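You operate a simulated robot arm through the tools that you are given. There is no shell and no other tool. Be economical: measure what you need, move in short steps, check, and stop when the job is done.

The job below is to be done with a simulated robot arm. You get a single attempt, and the scene is never put back.

Task
Lift the housing lid open.

It is judged by the outcome, as a careful person would: the job done as asked, and still so three seconds after it is handed in. It fails if anything else is knocked over, pushed out of place, dropped, spilled or broken. A push-on lid holds only when it is set on centred and level and pressed home; a screw cap is set on level and turned clockwise until tight.

Robot
A 6-joint arm with a two-finger parallel gripper on a trunk, on a base that drives. Base frame: it is fixed to the floor where the robot stands at the start and does not move with it; the origin is under the middle of the robot, x ahead of it, y to its left, z up. Units: m, rad, N and s.
Its first joint turns from -2.897 to 2.897 rad. Places, roughly: housing lid [0.9, -0.1, 0.4]. Payload 3.43 kg.
Tool frame: the origin (TCP) lies between the finger pads and is the grasp point; the fingertips stand 0.034 m ahead of it; z points along the fingers, y is the line along which they close. Largest opening 0.128 m; finger width 0.024, thickness 0.012; the body of the gripper, 0.048 by 0.13 m, starts 0.096 m behind the TCP.
Orientation is told as [roll, pitch, yaw] about the base's x, y, z axes, in that order, counted from this pose: with the fingers straight down and closing along the base's y, the tool's x points along the base's -x, its y along +y and its z along -z.

Tools
- The arm moves only by the tool apply_moves. Its argument "steps" is a list of rows, each an object (a shift or turn left out is 0, a gripper value left out holds the last) with "offset": the shift along the base's x, y, z in units of 40 mm (1.0 is 40 mm), a list of three; "angular": the turn, a rotation vector about the base's x, y, z in units of 5 degrees (1.0 is 5 degrees), a list of three; "jaw": the gripper command, from -1 (fully open) to 1 (shut), values between in proportion. In form: [{"offset": [tx, ty, tz], "angular": [wx, wy, wz], "jaw": jaw}, ...]. A call has 1 to 12 rows; each row shifts and turns the commanded pose from where the row before left it. A call with a number of a shift or a turn outside -1 to 1 is refused whole. Rows are played at 5 a second. More than 0.05 m and 0.15 rad between two rows, or a gripper value outside its range, and nothing of the call is played. A pose out of reach is approached as far as the arm can. The call stops where the force on the tool passes 40 N (or 10 N more than at its start, if that is more) or the arm is blocked; 0.2 s more then pass. Each finger travels about 0.153 m/s and halts on what it meets, pressing with about 37 N; the grip force reading is that of the motor and also rises with nothing between the fingers. The clock runs only during rows and for 0.2 s after the last one: add rows that do not move to give the fingers time. It gives the time, the measured TCP pose, the force on the tool (base axes), the opening and the grip force at its end, in the units of the frame above (readings bear some noise), with the torque about the TCP (base axes, N m) and any sound that the robot's microphone picked up, and new pictures: "show" is both (left out), scene, wrist or none.
- Cameras (640 x 400 px; columns grow to the right, rows downward): "scene" is now at [0.1519, 0.1741, 1.19]; the picture's right is [-0.52, -0.85, 0.00], its down [-0.54, 0.33, -0.77] and it looks along [0.66, -0.40, -0.64] (base axes); focal length 281 px, centre (320, 200). "wrist" rides on the gripper at [0.076, -0.011, -0.16] in the tool frame; the picture's right is [0.15, 0.99, 0.00], its down [-0.88, 0.13, -0.46] and it looks along [-0.45, 0.07, 0.89] (tool axes); focal length 234 px, centre (320, 200). There is no depth. A picture from a camera that has moved, and an enlarged one, comes with that camera's place and axes in the base frame and with its lens.
- base_move(legs): drives the robot by 1 to 6 legs, each [ahead, left, turn to the left] in m, m and rad, along the robot's own axes; the way and the turn of a leg run together, so that a leg with both is an arc; at most 1.5 m and 3.142 rad a leg. The arm and the cameras ride along, it lands a little off, and it stops where it bumps. It gives what a move gives, and a new picture of the scene camera.
- pan_tilt(pan, tilt): turns the head with the scene camera to pan (to the left, within 2.496 rad either way) and tilt (down, from -0.506 to 1.204), counted from straight ahead of the robot. It gives what a move gives, and a new picture of the scene camera.
- enlarge(camera, box): a new picture of the part [left, top, right, bottom] of that camera's present view, enlarged. No time passes.
- finish_job(): hands the job in; it is judged then, once.

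Work in short steps. Places have to be worked out from the pictures, the camera data and where the tool is seen: move nearer, look again, correct. Check each grasp and each placing, and mend what went wrong. You have 120 turns and 260 pictures in all, those below and enlarged ones among them. Open the gripper and draw the arm clear of the work before you hand the job in, unless the task says otherwise; then end with one line.

The tools are called after "Call:" as name(argument=value, ...) on one line, values as JSON. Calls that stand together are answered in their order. apply_moves: Moves the arm, as the interface text tells. Its arguments: {"type":"object","properties":{"steps":{"type":"array","items":{"type":"object","properties":{"offset":{"type":"array","items":{"type":"number"}},"angular":{"type":"array","items":{"type":"number"}},"jaw":{"type":"number"}}}},"show":{"type":"string","enum":["both","scene","wrist","none"]}},"required":["steps"]} The other tools are called the same way: base_move (legs) drives the base; pan_tilt (pan, tilt) turns the head that bears the scene camera; enlarge (camera, box) takes an enlarged picture of a part of a camera's view; finish_job () hands the job in.

At the start:

```text
clock: 0.0
tcp_pos: [0.7872, 0.0373, 0.6538]
orientation: [-0.002, -0.001, 0.0]
wrist_force: [-0.3, -0.2, 0.1]
ft_torque: [0.01, 0.05, -0.02]
opening: 0.1279
grasp_force: 0.0
robot x, y, heading: [0.0008, 0.0027, 0.005]
head pan, tilt: [-0.548, 0.689]
```

scene: 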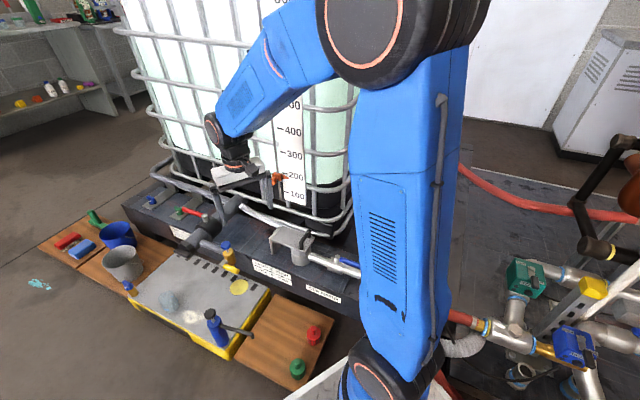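
wrist: 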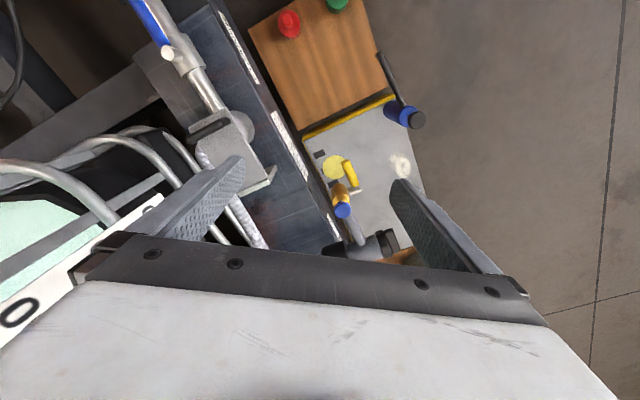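

The housing lid should project near (285,235) in the scene view; I look closer at it in both cameras.

Call:
enlarge(camera="scene", box=[210, 170, 370, 300])

Call:
enlarge(camera="wrist", box=[120, 60, 340, 260])

```text
3.08 times, centred on (290, 235) of scene
camera zoom: at [0.1519, 0.1741, 1.19], right [-0.52, -0.85, 0.0], down [-0.54, 0.33, -0.77], along [0.66, -0.4, -0.64], focal length 863 px, centre (412, 92)
```

zoom: 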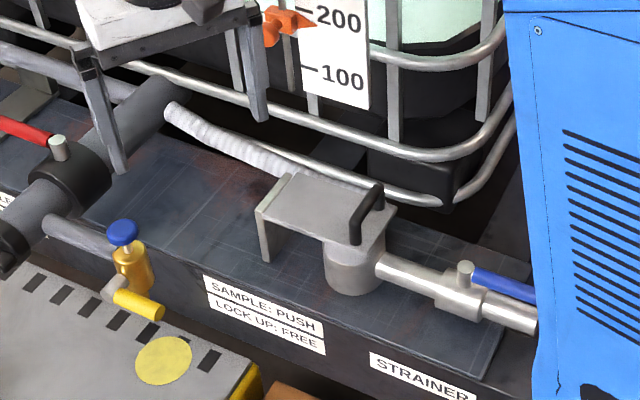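

```text
2.00 times, centred on (230, 160) of wrist
camera zoom: at [0.711, 0.0254, 0.817], right [-0.15, 0.99, 0.0], down [0.88, 0.13, 0.46], along [0.45, 0.07, -0.89], focal length 468 px, centre (500, 280)
```

zoom: 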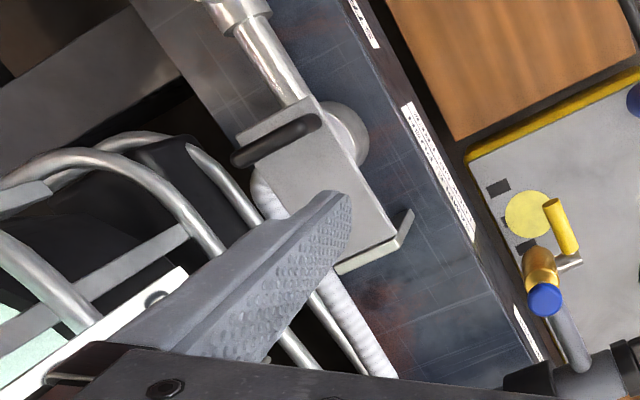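

The lid is a flat plate on the strainer bowl. It has a black bar handle at about (0.822,-0.164,0.39) and a hinge post at about (0.93,-0.08), and it runs along d≈(0.82,0.57). I turn the fingers to close along d while moving nearer.

Call:
apply_moves(steps=[{"offset": [0.027, -0.348, -0.19], "angular": [0, 0, -0.925], "jaw": -1}, {"offset": [0.027, -0.348, -0.19], "angular": [0, 0, -0.925]}, {"offset": [0.027, -0.348, -0.19], "angular": [0, 0, -0.925]}, {"offset": [0.027, -0.348, -0.19], "angular": [0, 0, -0.925]}, {"offset": [0.027, -0.348, -0.19], "angular": [0, 0, -0.925]}, {"offset": [0.027, -0.348, -0.19], "angular": [0, 0, -0.925]}, {"offset": [0.027, -0.348, -0.19], "angular": [0, 0, -0.925]}, {"offset": [0.027, -0.348, -0.19], "angular": [0, 0, -0.925]}, {"offset": [0.027, -0.348, -0.19], "angular": [0, 0, -0.925]}, {"offset": [0.027, -0.348, -0.19], "angular": [0, 0, -0.925]}, {"offset": [0.027, -0.348, -0.19], "angular": [0, 0, -0.925]}, {"offset": [0.027, -0.348, -0.19], "angular": [0, 0, -0.925]}])

```text
clock: 2.6
tcp_pos: [0.8, -0.1296, 0.5647]
orientation: [0.001, 0.0, -0.97]
wrist_force: [-0.4, -0.3, 0.0]
ft_torque: [-0.01, 0.02, 0.01]
opening: 0.128
grasp_force: 0.2
robot x, y, heading: [-0.0001, 0.0006, -0.0]
head pan, tilt: [-0.548, 0.689]
camera scene: at [0.1518, 0.1741, 1.19], right [-0.52, -0.85, 0.0], down [-0.54, 0.33, -0.77], along [0.66, -0.4, -0.64], focal length 281 px, centre (320, 200)
camera wrist: at [0.7476, -0.0737, 0.7259], right [0.73, 0.68, 0.0], down [0.61, -0.65, 0.46], along [0.31, -0.33, -0.89], focal length 234 px, centre (320, 200)
```

scene: 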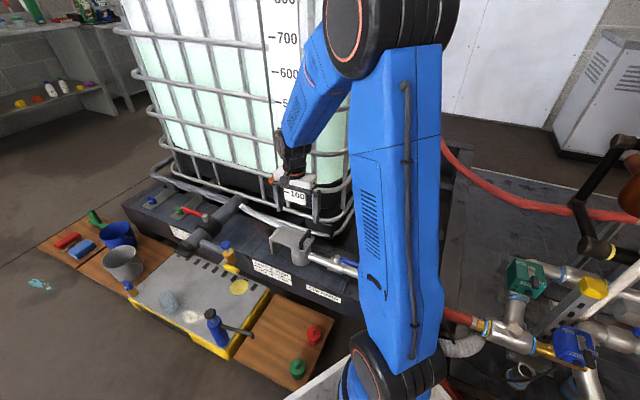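
wrist: 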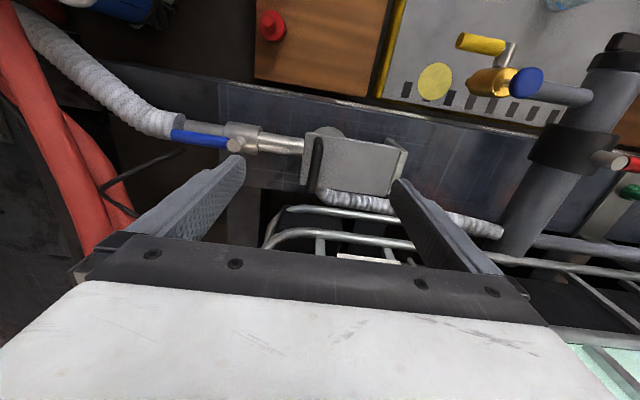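

Call:
enlarge(camera="wrist", box=[280, 110, 430, 210])

Call:
enlarge(camera="scene", box=[250, 205, 350, 275])

```text
4.00 times, centred on (355, 160) of wrist
camera zoom: at [0.7476, -0.0737, 0.7259], right [0.73, 0.68, 0.0], down [0.61, -0.65, 0.46], along [0.31, -0.33, -0.89], focal length 937 px, centre (180, 360)
```

zoom: 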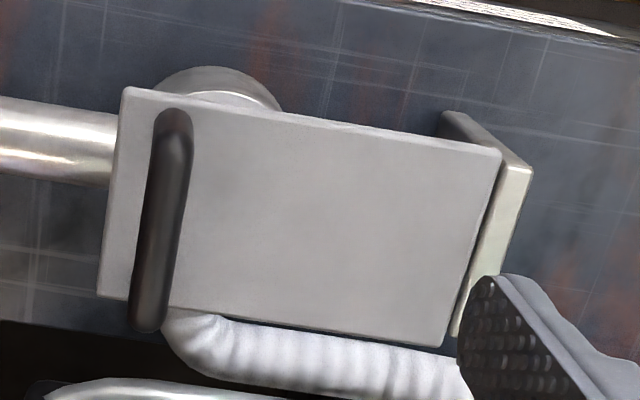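

```text
5.71 times, centred on (300, 240) of scene
camera zoom: at [0.1518, 0.1741, 1.19], right [-0.52, -0.85, 0.0], down [-0.54, 0.33, -0.77], along [0.66, -0.4, -0.64], focal length 1603 px, centre (434, -29)
```

zoom: 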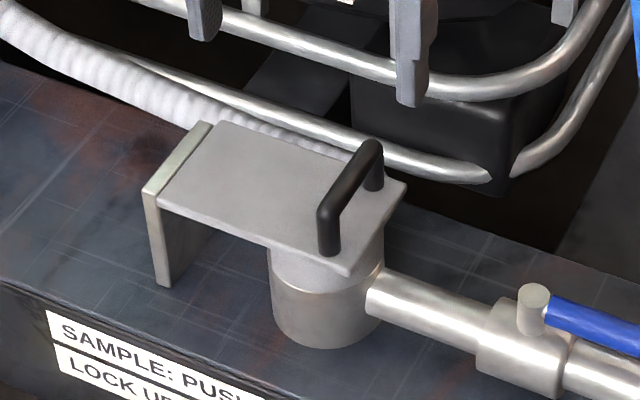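

The zoom shows a round U-shaped handle, with the bar centred near (0.8205,-0.163,0.387), about 31 mm above the lid. I go directly above it with the jaws partly open and check.

Call:
apply_moves(steps=[{"offset": [0.13, -0.21, -0.59], "jaw": 0.0}, {"offset": [0.13, -0.21, -0.59]}, {"offset": [0.13, -0.21, -0.59]}, {"offset": [0.13, -0.21, -0.59]}, {}])

Call:
enlarge(camera="wrist", box=[240, 80, 440, 220])

Call:
enlarge(camera="scene", box=[250, 180, 350, 275])

```text
clock: 3.8
tcp_pos: [0.8203, -0.1641, 0.4707]
orientation: [0.001, 0.001, -0.967]
wrist_force: [0.0, -0.7, 0.4]
ft_torque: [-0.01, 0.01, 0.0]
opening: 0.0642
grasp_force: 0.1
robot x, y, heading: [-0.0019, -0.0007, -0.005]
head pan, tilt: [-0.548, 0.689]
camera scene: at [0.1518, 0.1741, 1.19], right [-0.52, -0.85, 0.0], down [-0.54, 0.33, -0.77], along [0.66, -0.4, -0.64], focal length 281 px, centre (320, 200)
camera wrist: at [0.7681, -0.1077, 0.6309], right [0.73, 0.68, 0.0], down [0.61, -0.65, 0.46], along [0.31, -0.33, -0.89], focal length 234 px, centre (320, 200)
```

scene: 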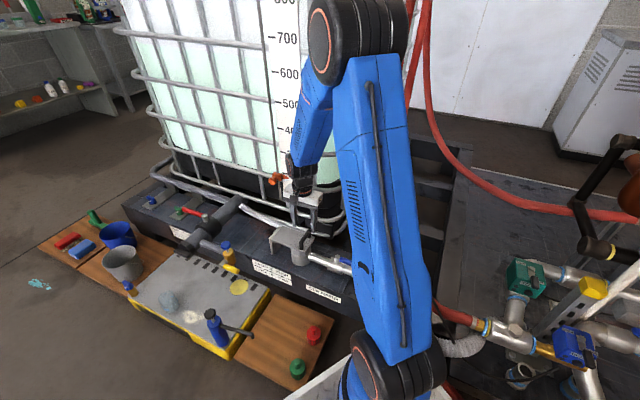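
wrist: 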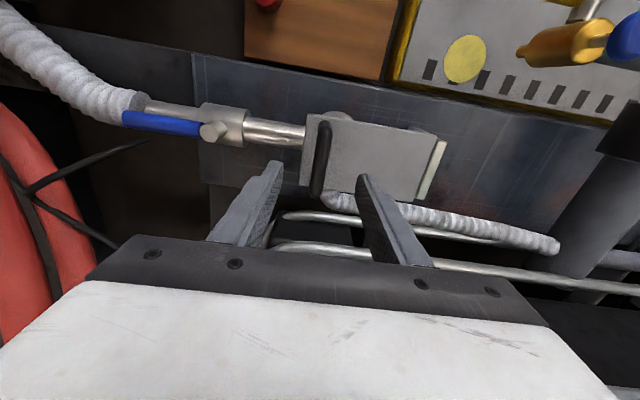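

```text
2.86 times, centred on (340, 150) of wrist
camera zoom: at [0.7681, -0.1077, 0.6309], right [0.73, 0.68, 0.0], down [0.61, -0.65, 0.46], along [0.31, -0.33, -0.89], focal length 669 px, centre (263, 343)
```

zoom: 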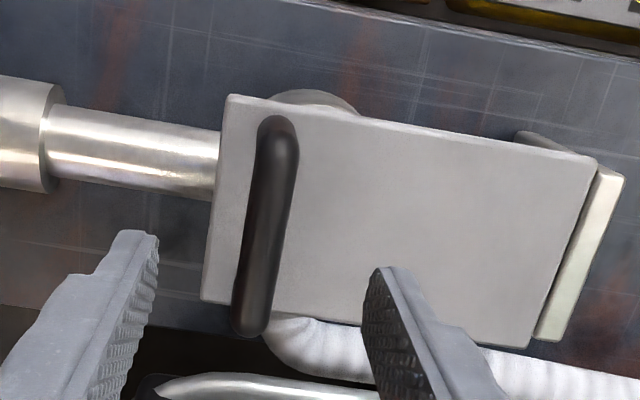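

```text
4.21 times, centred on (300, 228) of scene
camera zoom: at [0.1518, 0.1741, 1.19], right [-0.52, -0.85, 0.0], down [-0.54, 0.33, -0.77], along [0.66, -0.4, -0.64], focal length 1181 px, centre (404, 84)
```

zoom: 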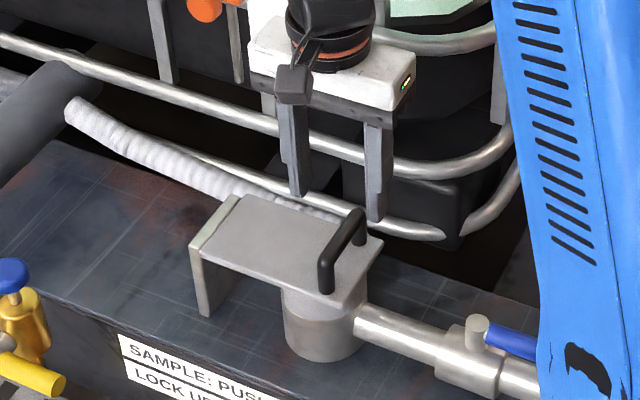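

The bar sits at (0.820,-0.161), consistent with the TCP. I descend to z≈0.402, then close.

Call:
apply_moves(steps=[{"offset": [0, 0.01, -0.43]}, {"offset": [0, 0.01, -0.43]}, {"offset": [0, 0.01, -0.43]}, {"offset": [0, 0.01, -0.43]}, {}])

Call:
enlarge(camera="scene", box=[250, 180, 350, 275])

```text
clock: 5.0
tcp_pos: [0.8199, -0.1621, 0.4003]
orientation: [-0.001, 0.001, -0.966]
wrist_force: [-0.4, -0.7, 0.1]
ft_torque: [0.0, -0.01, 0.01]
opening: 0.0639
grasp_force: 0.0
robot x, y, heading: [0.0003, 0.0017, 0.002]
head pan, tilt: [-0.548, 0.689]
camera scene: at [0.1519, 0.174, 1.19], right [-0.52, -0.85, 0.0], down [-0.54, 0.33, -0.77], along [0.66, -0.4, -0.64], focal length 281 px, centre (320, 200)
camera wrist: at [0.768, -0.1061, 0.5619], right [0.73, 0.68, 0.0], down [0.61, -0.65, 0.46], along [0.31, -0.33, -0.89], focal length 234 px, centre (320, 200)
```

scene: 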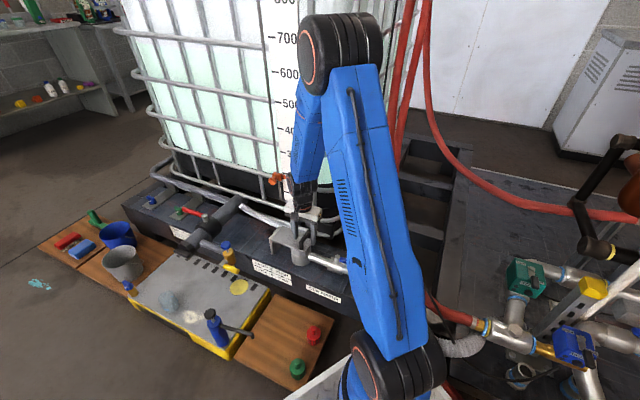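
wrist: 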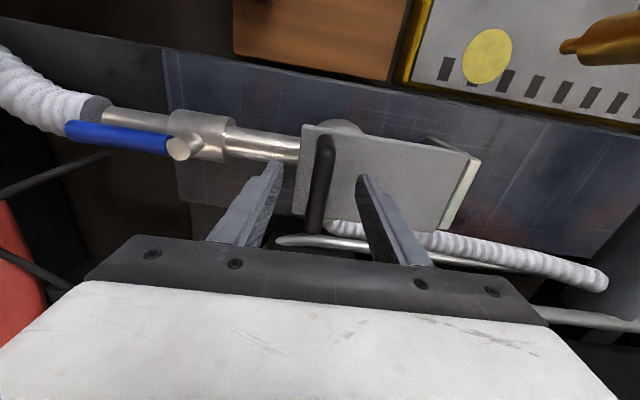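

```text
4.21 times, centred on (300, 228) of scene
camera zoom: at [0.1519, 0.174, 1.19], right [-0.52, -0.85, 0.0], down [-0.54, 0.33, -0.77], along [0.66, -0.4, -0.64], focal length 1181 px, centre (404, 84)
```

zoom: 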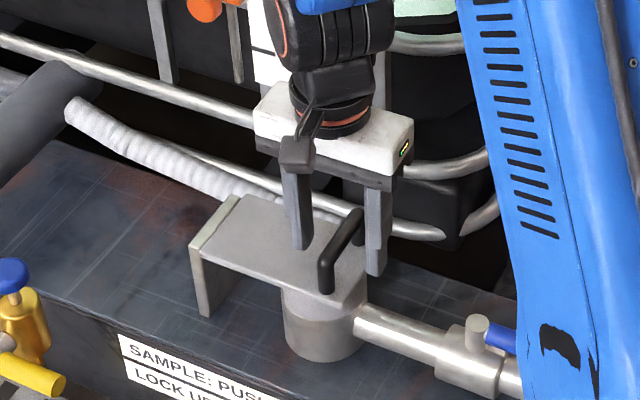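

The fingers straddle the middle of the bar and clear the lid. I close on it.

Call:
apply_moves(steps=[{"jaw": 1}, {}, {}])

Call:
enlarge(camera="scene", box=[250, 180, 350, 275])

```text
clock: 5.8
tcp_pos: [0.8212, -0.1617, 0.4004]
orientation: [0.001, 0.0, -0.968]
wrist_force: [-2.1, -0.2, -0.8]
ft_torque: [0.11, 0.12, -0.94]
opening: 0.0155
grasp_force: 44.5
robot x, y, heading: [-0.0013, -0.0006, 0.002]
head pan, tilt: [-0.548, 0.689]
camera scene: at [0.1519, 0.174, 1.19], right [-0.52, -0.85, 0.0], down [-0.54, 0.33, -0.77], along [0.66, -0.4, -0.64], focal length 281 px, centre (320, 200)
camera wrist: at [0.768, -0.1062, 0.562], right [0.73, 0.68, 0.0], down [0.61, -0.65, 0.46], along [0.31, -0.33, -0.89], focal length 234 px, centre (320, 200)
```

scene: 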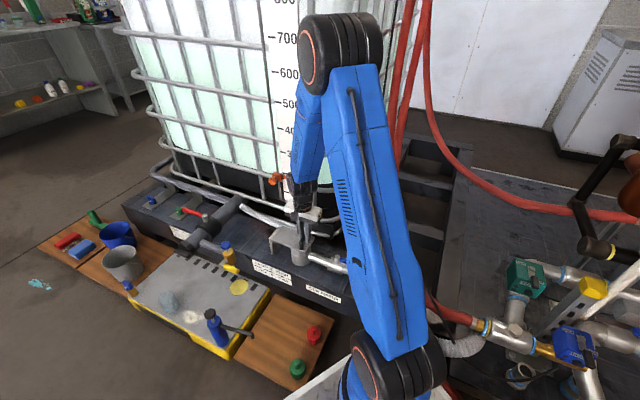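
wrist: 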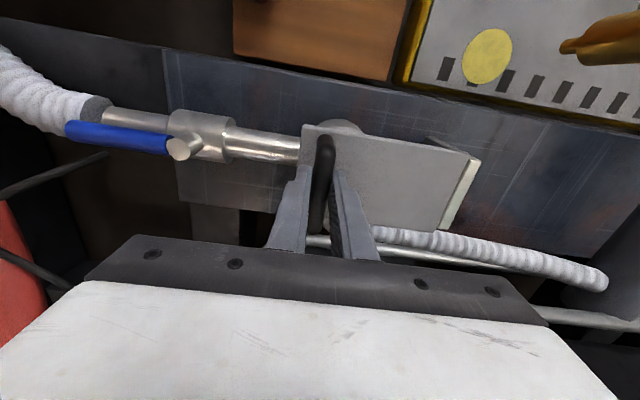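

```text
4.21 times, centred on (300, 228) of scene
camera zoom: at [0.1519, 0.174, 1.19], right [-0.52, -0.85, 0.0], down [-0.54, 0.33, -0.77], along [0.66, -0.4, -0.64], focal length 1181 px, centre (404, 84)
```

zoom: 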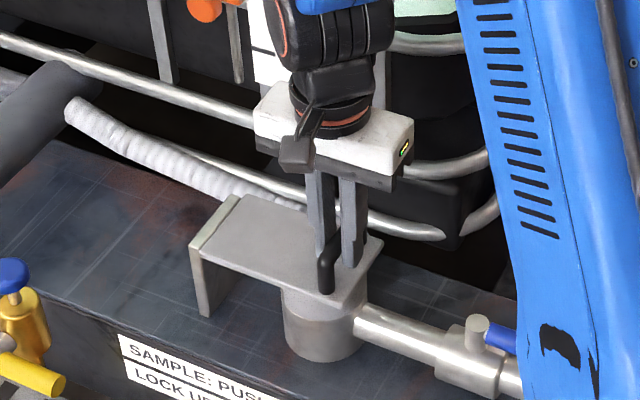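

The bar is gripped (opening 15 mm, 44 N). I lift the first ~10° along the estimated hinge arc and check the forces.

Call:
apply_moves(steps=[{"offset": [0.0756, 0.052, 0.296]}, {"offset": [0.0966, 0.066, 0.287]}, {}])

Call:
enlarge(camera="scene", box=[250, 180, 350, 275])

```text
clock: 6.6
tcp_pos: [0.8273, -0.1583, 0.424]
orientation: [-0.001, 0.0, -0.969]
wrist_force: [-7.2, -0.2, 2.6]
ft_torque: [-0.09, 0.09, -1.08]
opening: 0.0155
grasp_force: 45.2
robot x, y, heading: [0.0027, -0.001, -0.006]
head pan, tilt: [-0.548, 0.689]
camera scene: at [0.1517, 0.1741, 1.19], right [-0.52, -0.85, 0.0], down [-0.54, 0.33, -0.77], along [0.66, -0.4, -0.64], focal length 281 px, centre (320, 200)
camera wrist: at [0.7749, -0.1016, 0.5861], right [0.73, 0.68, 0.0], down [0.61, -0.65, 0.46], along [0.31, -0.33, -0.89], focal length 234 px, centre (320, 200)
```

scene: 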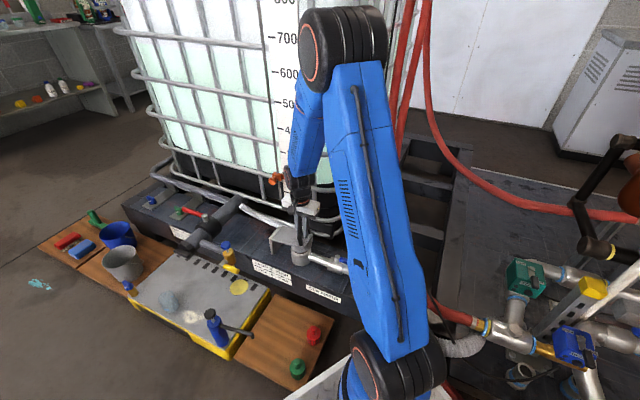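
wrist: 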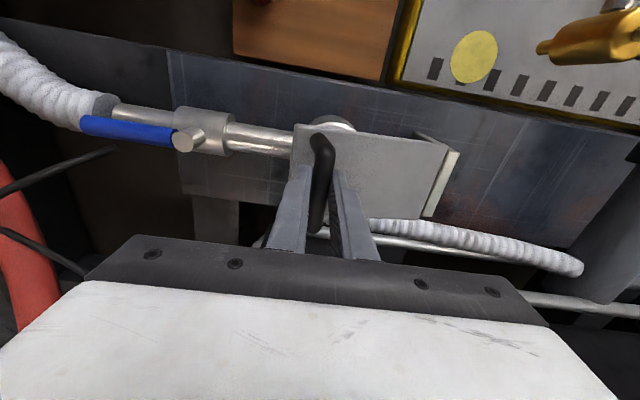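

```text
4.21 times, centred on (300, 228) of scene
camera zoom: at [0.1517, 0.1741, 1.19], right [-0.52, -0.85, 0.0], down [-0.54, 0.33, -0.77], along [0.66, -0.4, -0.64], focal length 1181 px, centre (404, 84)
```

zoom: 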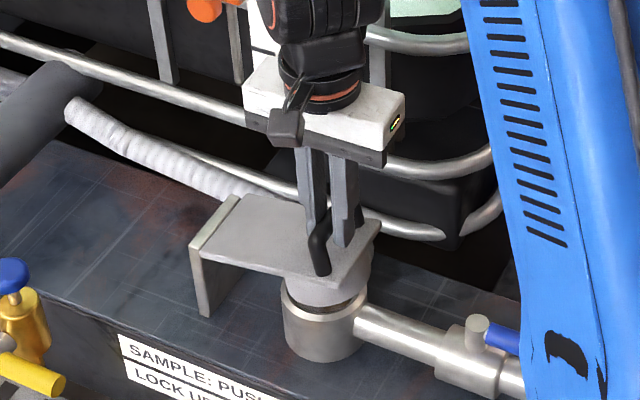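

The lid is opening and the bar turns freely in the grip, with small forces. I continue along the arc to ~30°.

Call:
apply_moves(steps=[{"offset": [0.117, 0.08, 0.2755]}, {"offset": [0.136, 0.093, 0.262]}, {"offset": [0.154, 0.106, 0.247]}, {"offset": [0.172, 0.118, 0.229]}, {}], show="wrist")

Call:
enlarge(camera="scene", box=[250, 180, 350, 275])

```text
clock: 7.8
tcp_pos: [0.8509, -0.142, 0.4658]
orientation: [0.001, -0.001, -0.966]
wrist_force: [-1.0, -4.3, 0.5]
ft_torque: [-0.21, -0.05, -1.08]
opening: 0.0156
grasp_force: 45.5
robot x, y, heading: [-0.0041, 0.0026, -0.001]
head pan, tilt: [-0.548, 0.689]
camera wrist: at [0.7991, -0.0856, 0.6272], right [0.73, 0.68, 0.0], down [0.61, -0.65, 0.46], along [0.31, -0.33, -0.89], focal length 234 px, centre (320, 200)
```

wrist: 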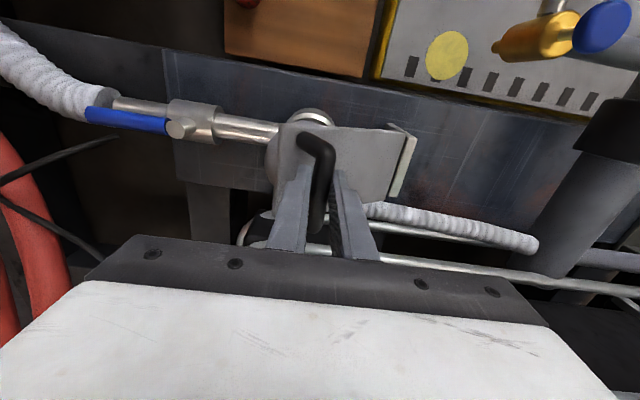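

```text
4.21 times, centred on (300, 228) of scene
camera zoom: at [0.1519, 0.174, 1.19], right [-0.52, -0.85, 0.0], down [-0.54, 0.33, -0.77], along [0.66, -0.4, -0.64], focal length 1181 px, centre (404, 84)
```

zoom: 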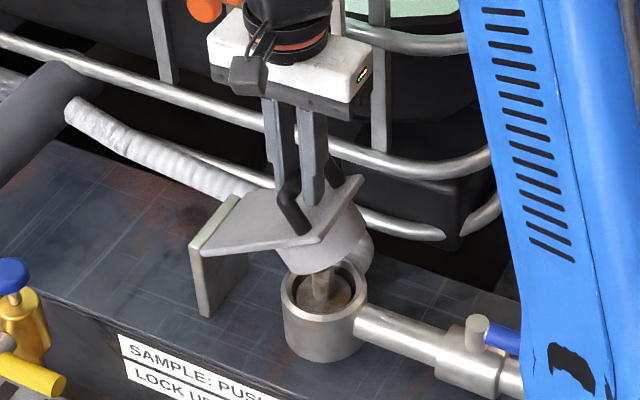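

Smooth; forces are low. Continue to ~60°.

Call:
apply_moves(steps=[{"offset": [0.187, 0.128, 0.2105]}, {"offset": [0.202, 0.138, 0.19]}, {"offset": [0.215, 0.147, 0.168]}, {"offset": [0.226, 0.155, 0.1445]}, {"offset": [0.236, 0.161, 0.12]}, {"offset": [0.243, 0.1665, 0.095]}, {}], show="wrist")

Call:
enlarge(camera="scene", box=[230, 160, 350, 275])

```text
clock: 9.4
tcp_pos: [0.9031, -0.1058, 0.5015]
orientation: [0.0, 0.001, -0.969]
wrist_force: [5.1, -9.4, -3.2]
ft_torque: [-0.26, -0.06, -1.15]
opening: 0.016
grasp_force: 45.3
robot x, y, heading: [0.001, -0.0002, -0.001]
head pan, tilt: [-0.548, 0.689]
camera wrist: at [0.8513, -0.05, 0.6632], right [0.73, 0.68, 0.0], down [0.61, -0.65, 0.46], along [0.31, -0.33, -0.89], focal length 234 px, centre (320, 200)
```

wrist: 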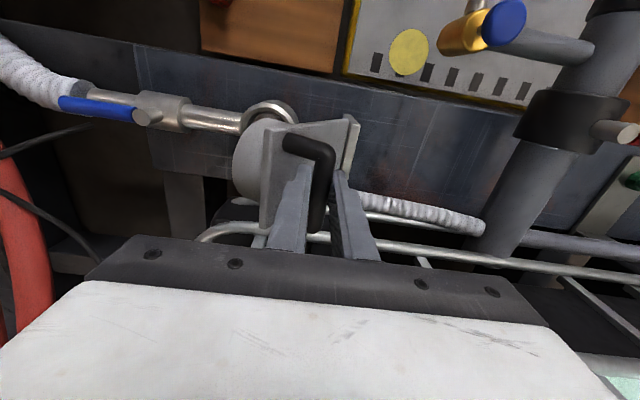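

```text
3.48 times, centred on (290, 218) of scene
camera zoom: at [0.152, 0.1739, 1.19], right [-0.52, -0.85, 0.0], down [-0.54, 0.33, -0.77], along [0.66, -0.4, -0.64], focal length 976 px, centre (424, 139)
```

zoom: 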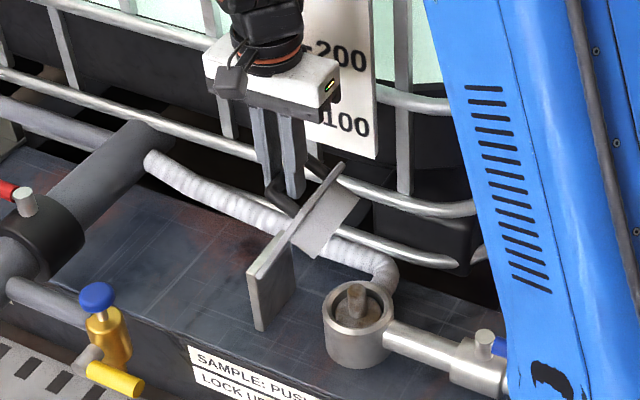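

The lid is about 60° open. Continue to ~80° and watch the forces.

Call:
apply_moves(steps=[{"offset": [0.249, 0.171, 0.0685]}, {"offset": [0.253, 0.173, 0.042]}, {"offset": [0.255, 0.175, 0.015]}, {"offset": [0.255, 0.175, -0.012]}, {}], show="wrist")

Call:
enlarge(camera="scene", box=[230, 160, 350, 275])

```text
clock: 10.6
tcp_pos: [0.9446, -0.0781, 0.5057]
orientation: [0.002, 0.001, -0.967]
wrist_force: [2.8, -4.8, -0.9]
ft_torque: [-0.25, -0.1, -1.12]
opening: 0.0156
grasp_force: 44.8
robot x, y, heading: [0.0008, 0.0026, 0.002]
head pan, tilt: [-0.548, 0.689]
camera wrist: at [0.892, -0.0224, 0.6678], right [0.73, 0.68, 0.0], down [0.61, -0.65, 0.46], along [0.31, -0.33, -0.89], focal length 234 px, centre (320, 200)
```

wrist: 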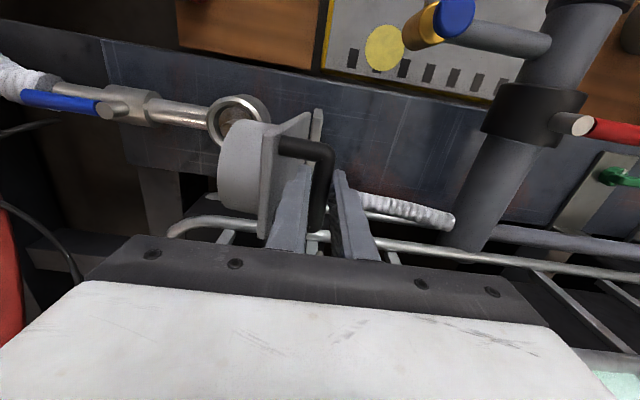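

```text
3.48 times, centred on (290, 218) of scene
camera zoom: at [0.1519, 0.174, 1.19], right [-0.52, -0.85, 0.0], down [-0.54, 0.33, -0.77], along [0.66, -0.4, -0.64], focal length 976 px, centre (424, 139)
```

zoom: 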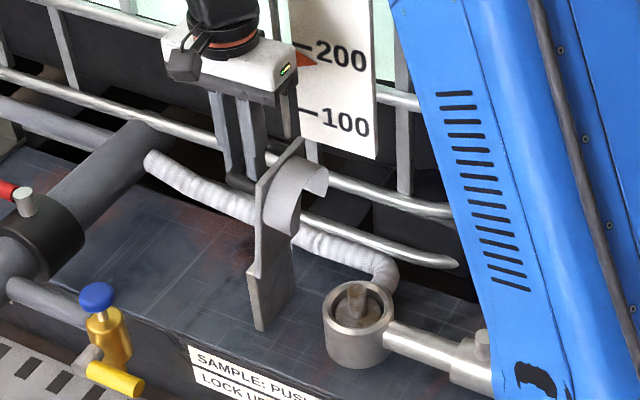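

About 80°+ and still free-moving. I need to pass vertical so it stays, so I go on in small steps.

Call:
apply_moves(steps=[{"offset": [0.254, 0.174, -0.039]}, {"offset": [0.25, 0.171, -0.065]}, {"offset": [0.244, 0.167, -0.092]}, {}], show="wrist")

Call:
enlarge(camera="scene", box=[230, 160, 350, 275])

```text
clock: 11.6
tcp_pos: [0.9747, -0.0577, 0.4974]
orientation: [0.001, 0.001, -0.97]
wrist_force: [5.0, -11.2, -5.5]
ft_torque: [-0.29, -0.09, -1.1]
opening: 0.0158
grasp_force: 45.2
robot x, y, heading: [0.0015, -0.0027, 0.001]
head pan, tilt: [-0.548, 0.689]
camera wrist: at [0.9219, -0.0022, 0.6594], right [0.73, 0.68, 0.0], down [0.61, -0.65, 0.46], along [0.31, -0.33, -0.89], focal length 234 px, centre (320, 200)
```

wrist: 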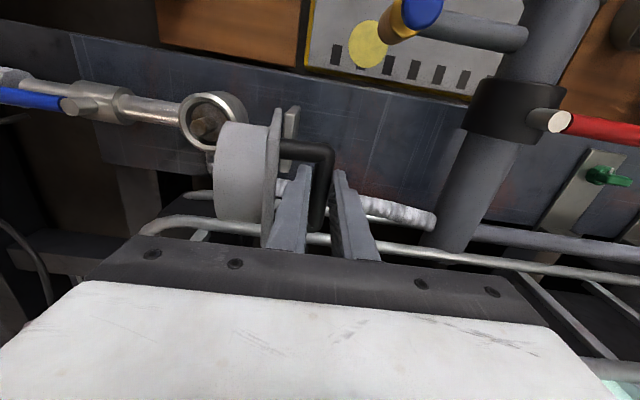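

```text
3.48 times, centred on (290, 218) of scene
camera zoom: at [0.1522, 0.1738, 1.19], right [-0.52, -0.85, 0.0], down [-0.54, 0.33, -0.77], along [0.66, -0.4, -0.64], focal length 976 px, centre (424, 139)
```

zoom: 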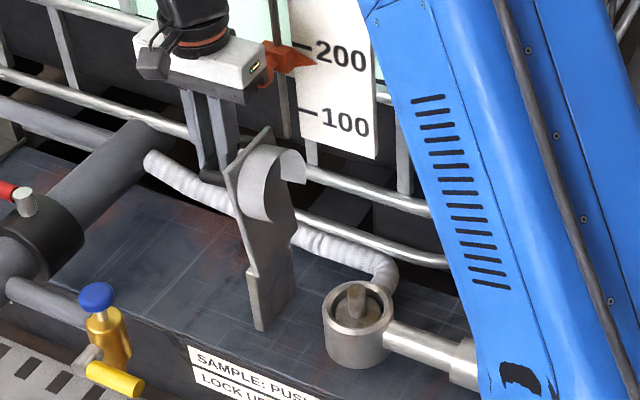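

The lid is just past vertical. I continue a few degrees more to find the stop or a stable lean.

Call:
apply_moves(steps=[{"offset": [0.237, 0.162, -0.117]}, {"offset": [0.226, 0.155, -0.142]}, {}], show="wrist")

Call:
enlarge(camera="scene", box=[230, 160, 350, 275])

```text
clock: 12.0
tcp_pos: [0.9781, -0.0548, 0.4952]
orientation: [-0.004, 0.001, -0.971]
wrist_force: [-15.4, -2.6, 17.0]
ft_torque: [0.1, 0.39, -1.16]
opening: 0.0159
grasp_force: 45.1
robot x, y, heading: [0.0035, -0.0004, -0.002]
head pan, tilt: [-0.548, 0.689]
stopped in row 2: the force on the tool passed its limit at 56 N (the readings are from after the stop); the commanded pose is now the measured one
camera wrist: at [0.9275, 0.0013, 0.6573], right [0.73, 0.68, -0.01], down [0.61, -0.65, 0.45], along [0.3, -0.34, -0.89], focal length 234 px, centre (320, 200)
```

wrist: 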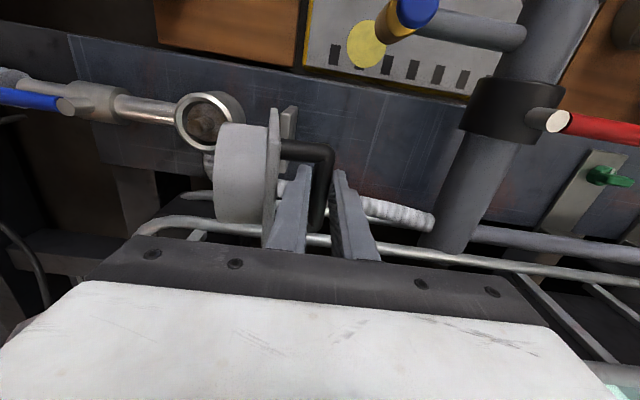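

```text
3.48 times, centred on (290, 218) of scene
camera zoom: at [0.1508, 0.1737, 1.1901], right [-0.52, -0.85, 0.0], down [-0.54, 0.33, -0.77], along [0.66, -0.4, -0.64], focal length 976 px, centre (424, 139)
```

zoom: 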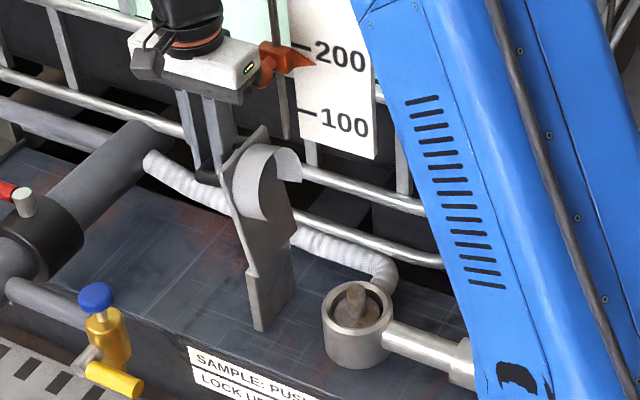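

The force jumped, so the lid is against its stop slightly past vertical. I release the bar just a few millimetres so the inner finger doesn't push the lid, and look.

Call:
apply_moves(steps=[{"jaw": 0.6}, {}, {}], show="wrist")

Call:
enlarge(camera="wrist", box=[200, 90, 420, 270])

Call:
enlarge(camera="scene", box=[250, 180, 330, 260])

```text
clock: 12.8
tcp_pos: [0.9798, -0.0553, 0.4946]
orientation: [-0.005, 0.002, -0.968]
wrist_force: [-0.4, 0.3, -0.1]
ft_torque: [-0.03, 0.01, 0.03]
opening: 0.0258
grasp_force: 0.1
robot x, y, heading: [-0.0004, -0.0037, 0.0]
head pan, tilt: [-0.548, 0.689]
camera wrist: at [0.9285, 0.0018, 0.6559], right [0.73, 0.68, -0.01], down [0.61, -0.65, 0.45], along [0.31, -0.34, -0.89], focal length 234 px, centre (320, 200)
```

wrist: 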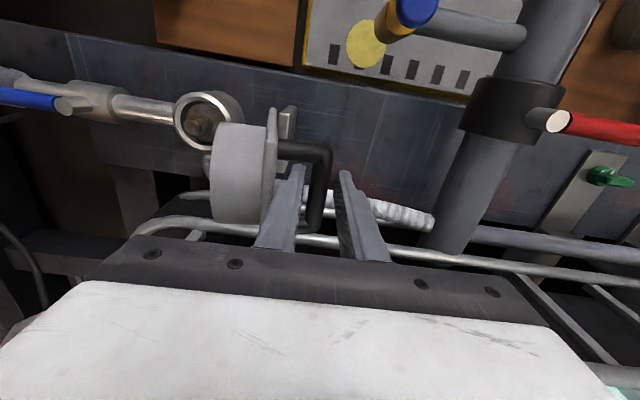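

```text
2.22 times, centred on (310, 180) of wrist
camera zoom: at [0.9285, 0.0018, 0.6559], right [0.73, 0.68, -0.01], down [0.61, -0.65, 0.45], along [0.31, -0.34, -0.89], focal length 520 px, centre (342, 244)
```

zoom: 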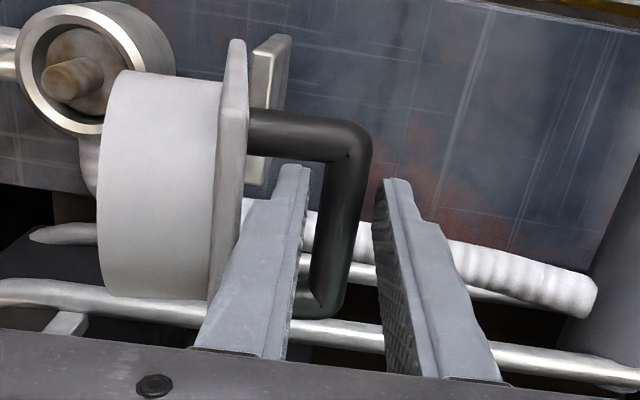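

```text
5.00 times, centred on (290, 220) of scene
camera zoom: at [0.1518, 0.1738, 1.19], right [-0.52, -0.85, 0.0], down [-0.54, 0.33, -0.77], along [0.66, -0.4, -0.64], focal length 1403 px, centre (470, 100)
```

zoom: 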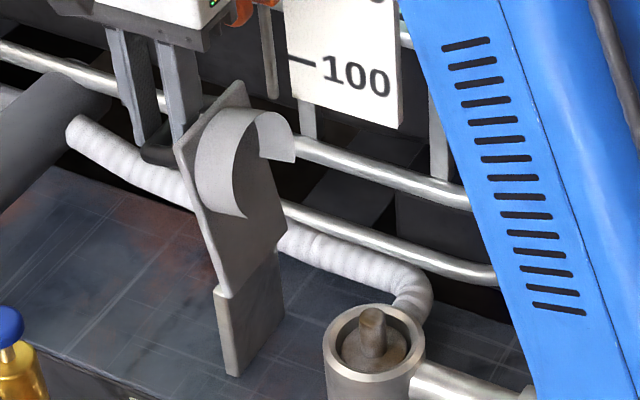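

Forces are zero, the bar hangs free between the fingers, and the lid stays put. I withdraw upward, following the lid's slight lean so the inner finger keeps clear of it.

Call:
apply_moves(steps=[{"offset": [0.033, 0.023, 0.25]}, {"offset": [0.033, 0.023, 0.25]}, {"offset": [0.033, 0.023, 0.3]}, {"offset": [0, 0, 0.4]}, {"offset": [0, 0, 0.5]}, {}], show="wrist")

Call:
enlarge(camera="scene", box=[230, 160, 350, 275])

```text
clock: 14.2
tcp_pos: [0.9832, -0.0529, 0.5628]
orientation: [-0.004, 0.002, -0.967]
wrist_force: [-0.2, -0.1, -0.1]
ft_torque: [0.0, 0.0, 0.02]
opening: 0.0257
grasp_force: 0.1
robot x, y, heading: [-0.0005, -0.0029, -0.0]
head pan, tilt: [-0.548, 0.689]
camera wrist: at [0.9321, 0.0044, 0.7241], right [0.73, 0.68, -0.01], down [0.61, -0.65, 0.45], along [0.31, -0.34, -0.89], focal length 234 px, centre (320, 200)
```

wrist: 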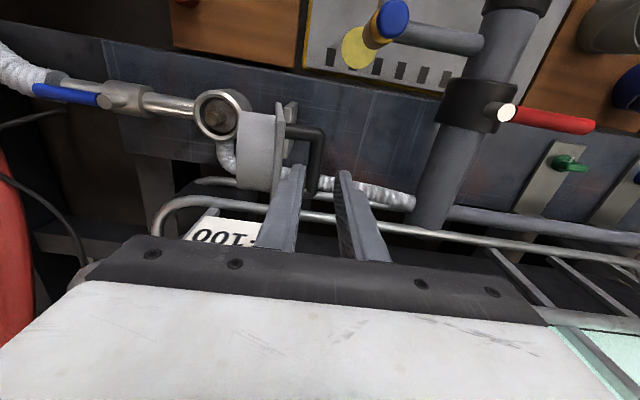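

```text
3.48 times, centred on (290, 218) of scene
camera zoom: at [0.1518, 0.1738, 1.19], right [-0.52, -0.85, 0.0], down [-0.54, 0.33, -0.77], along [0.66, -0.4, -0.64], focal length 976 px, centre (424, 139)
```

zoom: 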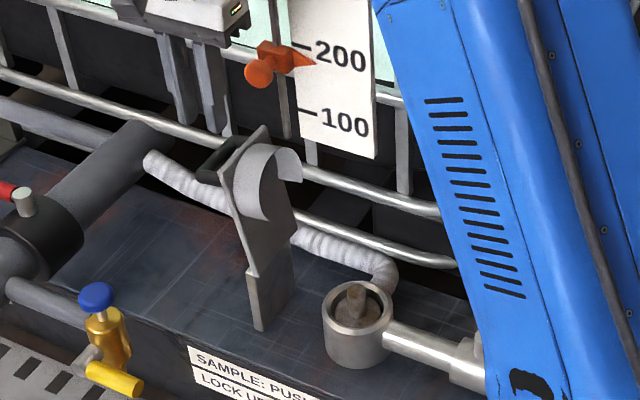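

The lid stands open on its own and the fingers are clear. I back away from the tank and upward, then open the gripper.

Call:
apply_moves(steps=[{"offset": [-0.2, 0.3, 0.5]}, {"offset": [-0.4, 0.5, 0.4]}, {"offset": [-0.5, 0.6, 0.4]}, {"offset": [-0.5, 0.6, 0.4]}, {"offset": [-0.5, 0.5, 0.4], "jaw": -1}, {}, {}, {}, {}, {}])

Call:
enlarge(camera="scene", box=[230, 160, 350, 275])

```text
clock: 16.4
tcp_pos: [0.8991, 0.0477, 0.6466]
orientation: [-0.006, 0.002, -0.969]
wrist_force: [-0.3, -0.6, 0.8]
ft_torque: [-0.01, 0.01, -0.03]
opening: 0.1282
grasp_force: 0.1
robot x, y, heading: [0.0027, 0.0013, -0.002]
head pan, tilt: [-0.548, 0.689]
camera scene: at [0.1517, 0.1738, 1.19], right [-0.52, -0.85, 0.0], down [-0.54, 0.33, -0.77], along [0.66, -0.4, -0.64], focal length 281 px, centre (320, 200)
camera wrist: at [0.8482, 0.1044, 0.8081], right [0.73, 0.68, -0.01], down [0.61, -0.65, 0.45], along [0.3, -0.34, -0.89], focal length 234 px, centre (320, 200)
```

scene: 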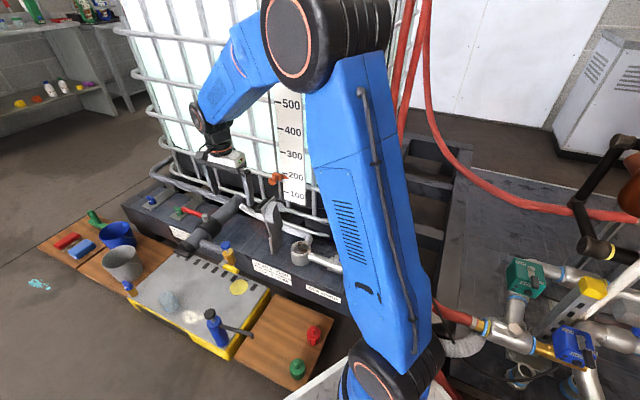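
wrist: 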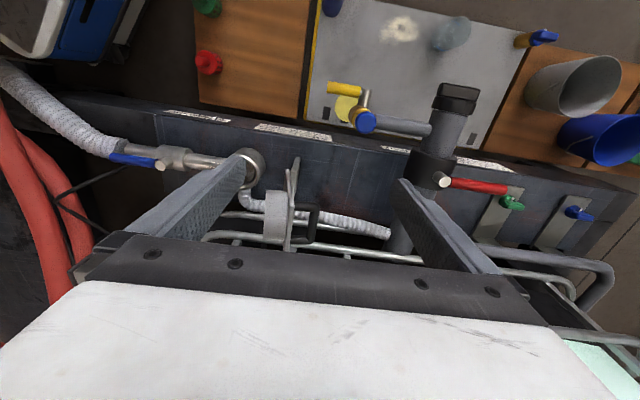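

```text
3.48 times, centred on (290, 218) of scene
camera zoom: at [0.1517, 0.1738, 1.19], right [-0.52, -0.85, 0.0], down [-0.54, 0.33, -0.77], along [0.66, -0.4, -0.64], focal length 976 px, centre (424, 139)
```

zoom: 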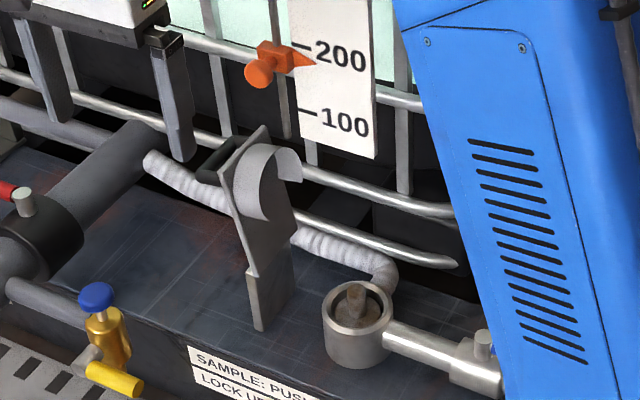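

The lid has stood open unaided for over 3 s, the arm is clear with the gripper open, and nothing else was disturbed. I hand in the job.

Call:
finish_job()

```text
The job is handed in.
```

The housing lid is open: it rests against its stop just past vertical and held there on its own for over 3 s before I handed the job in; nothing else was moved.
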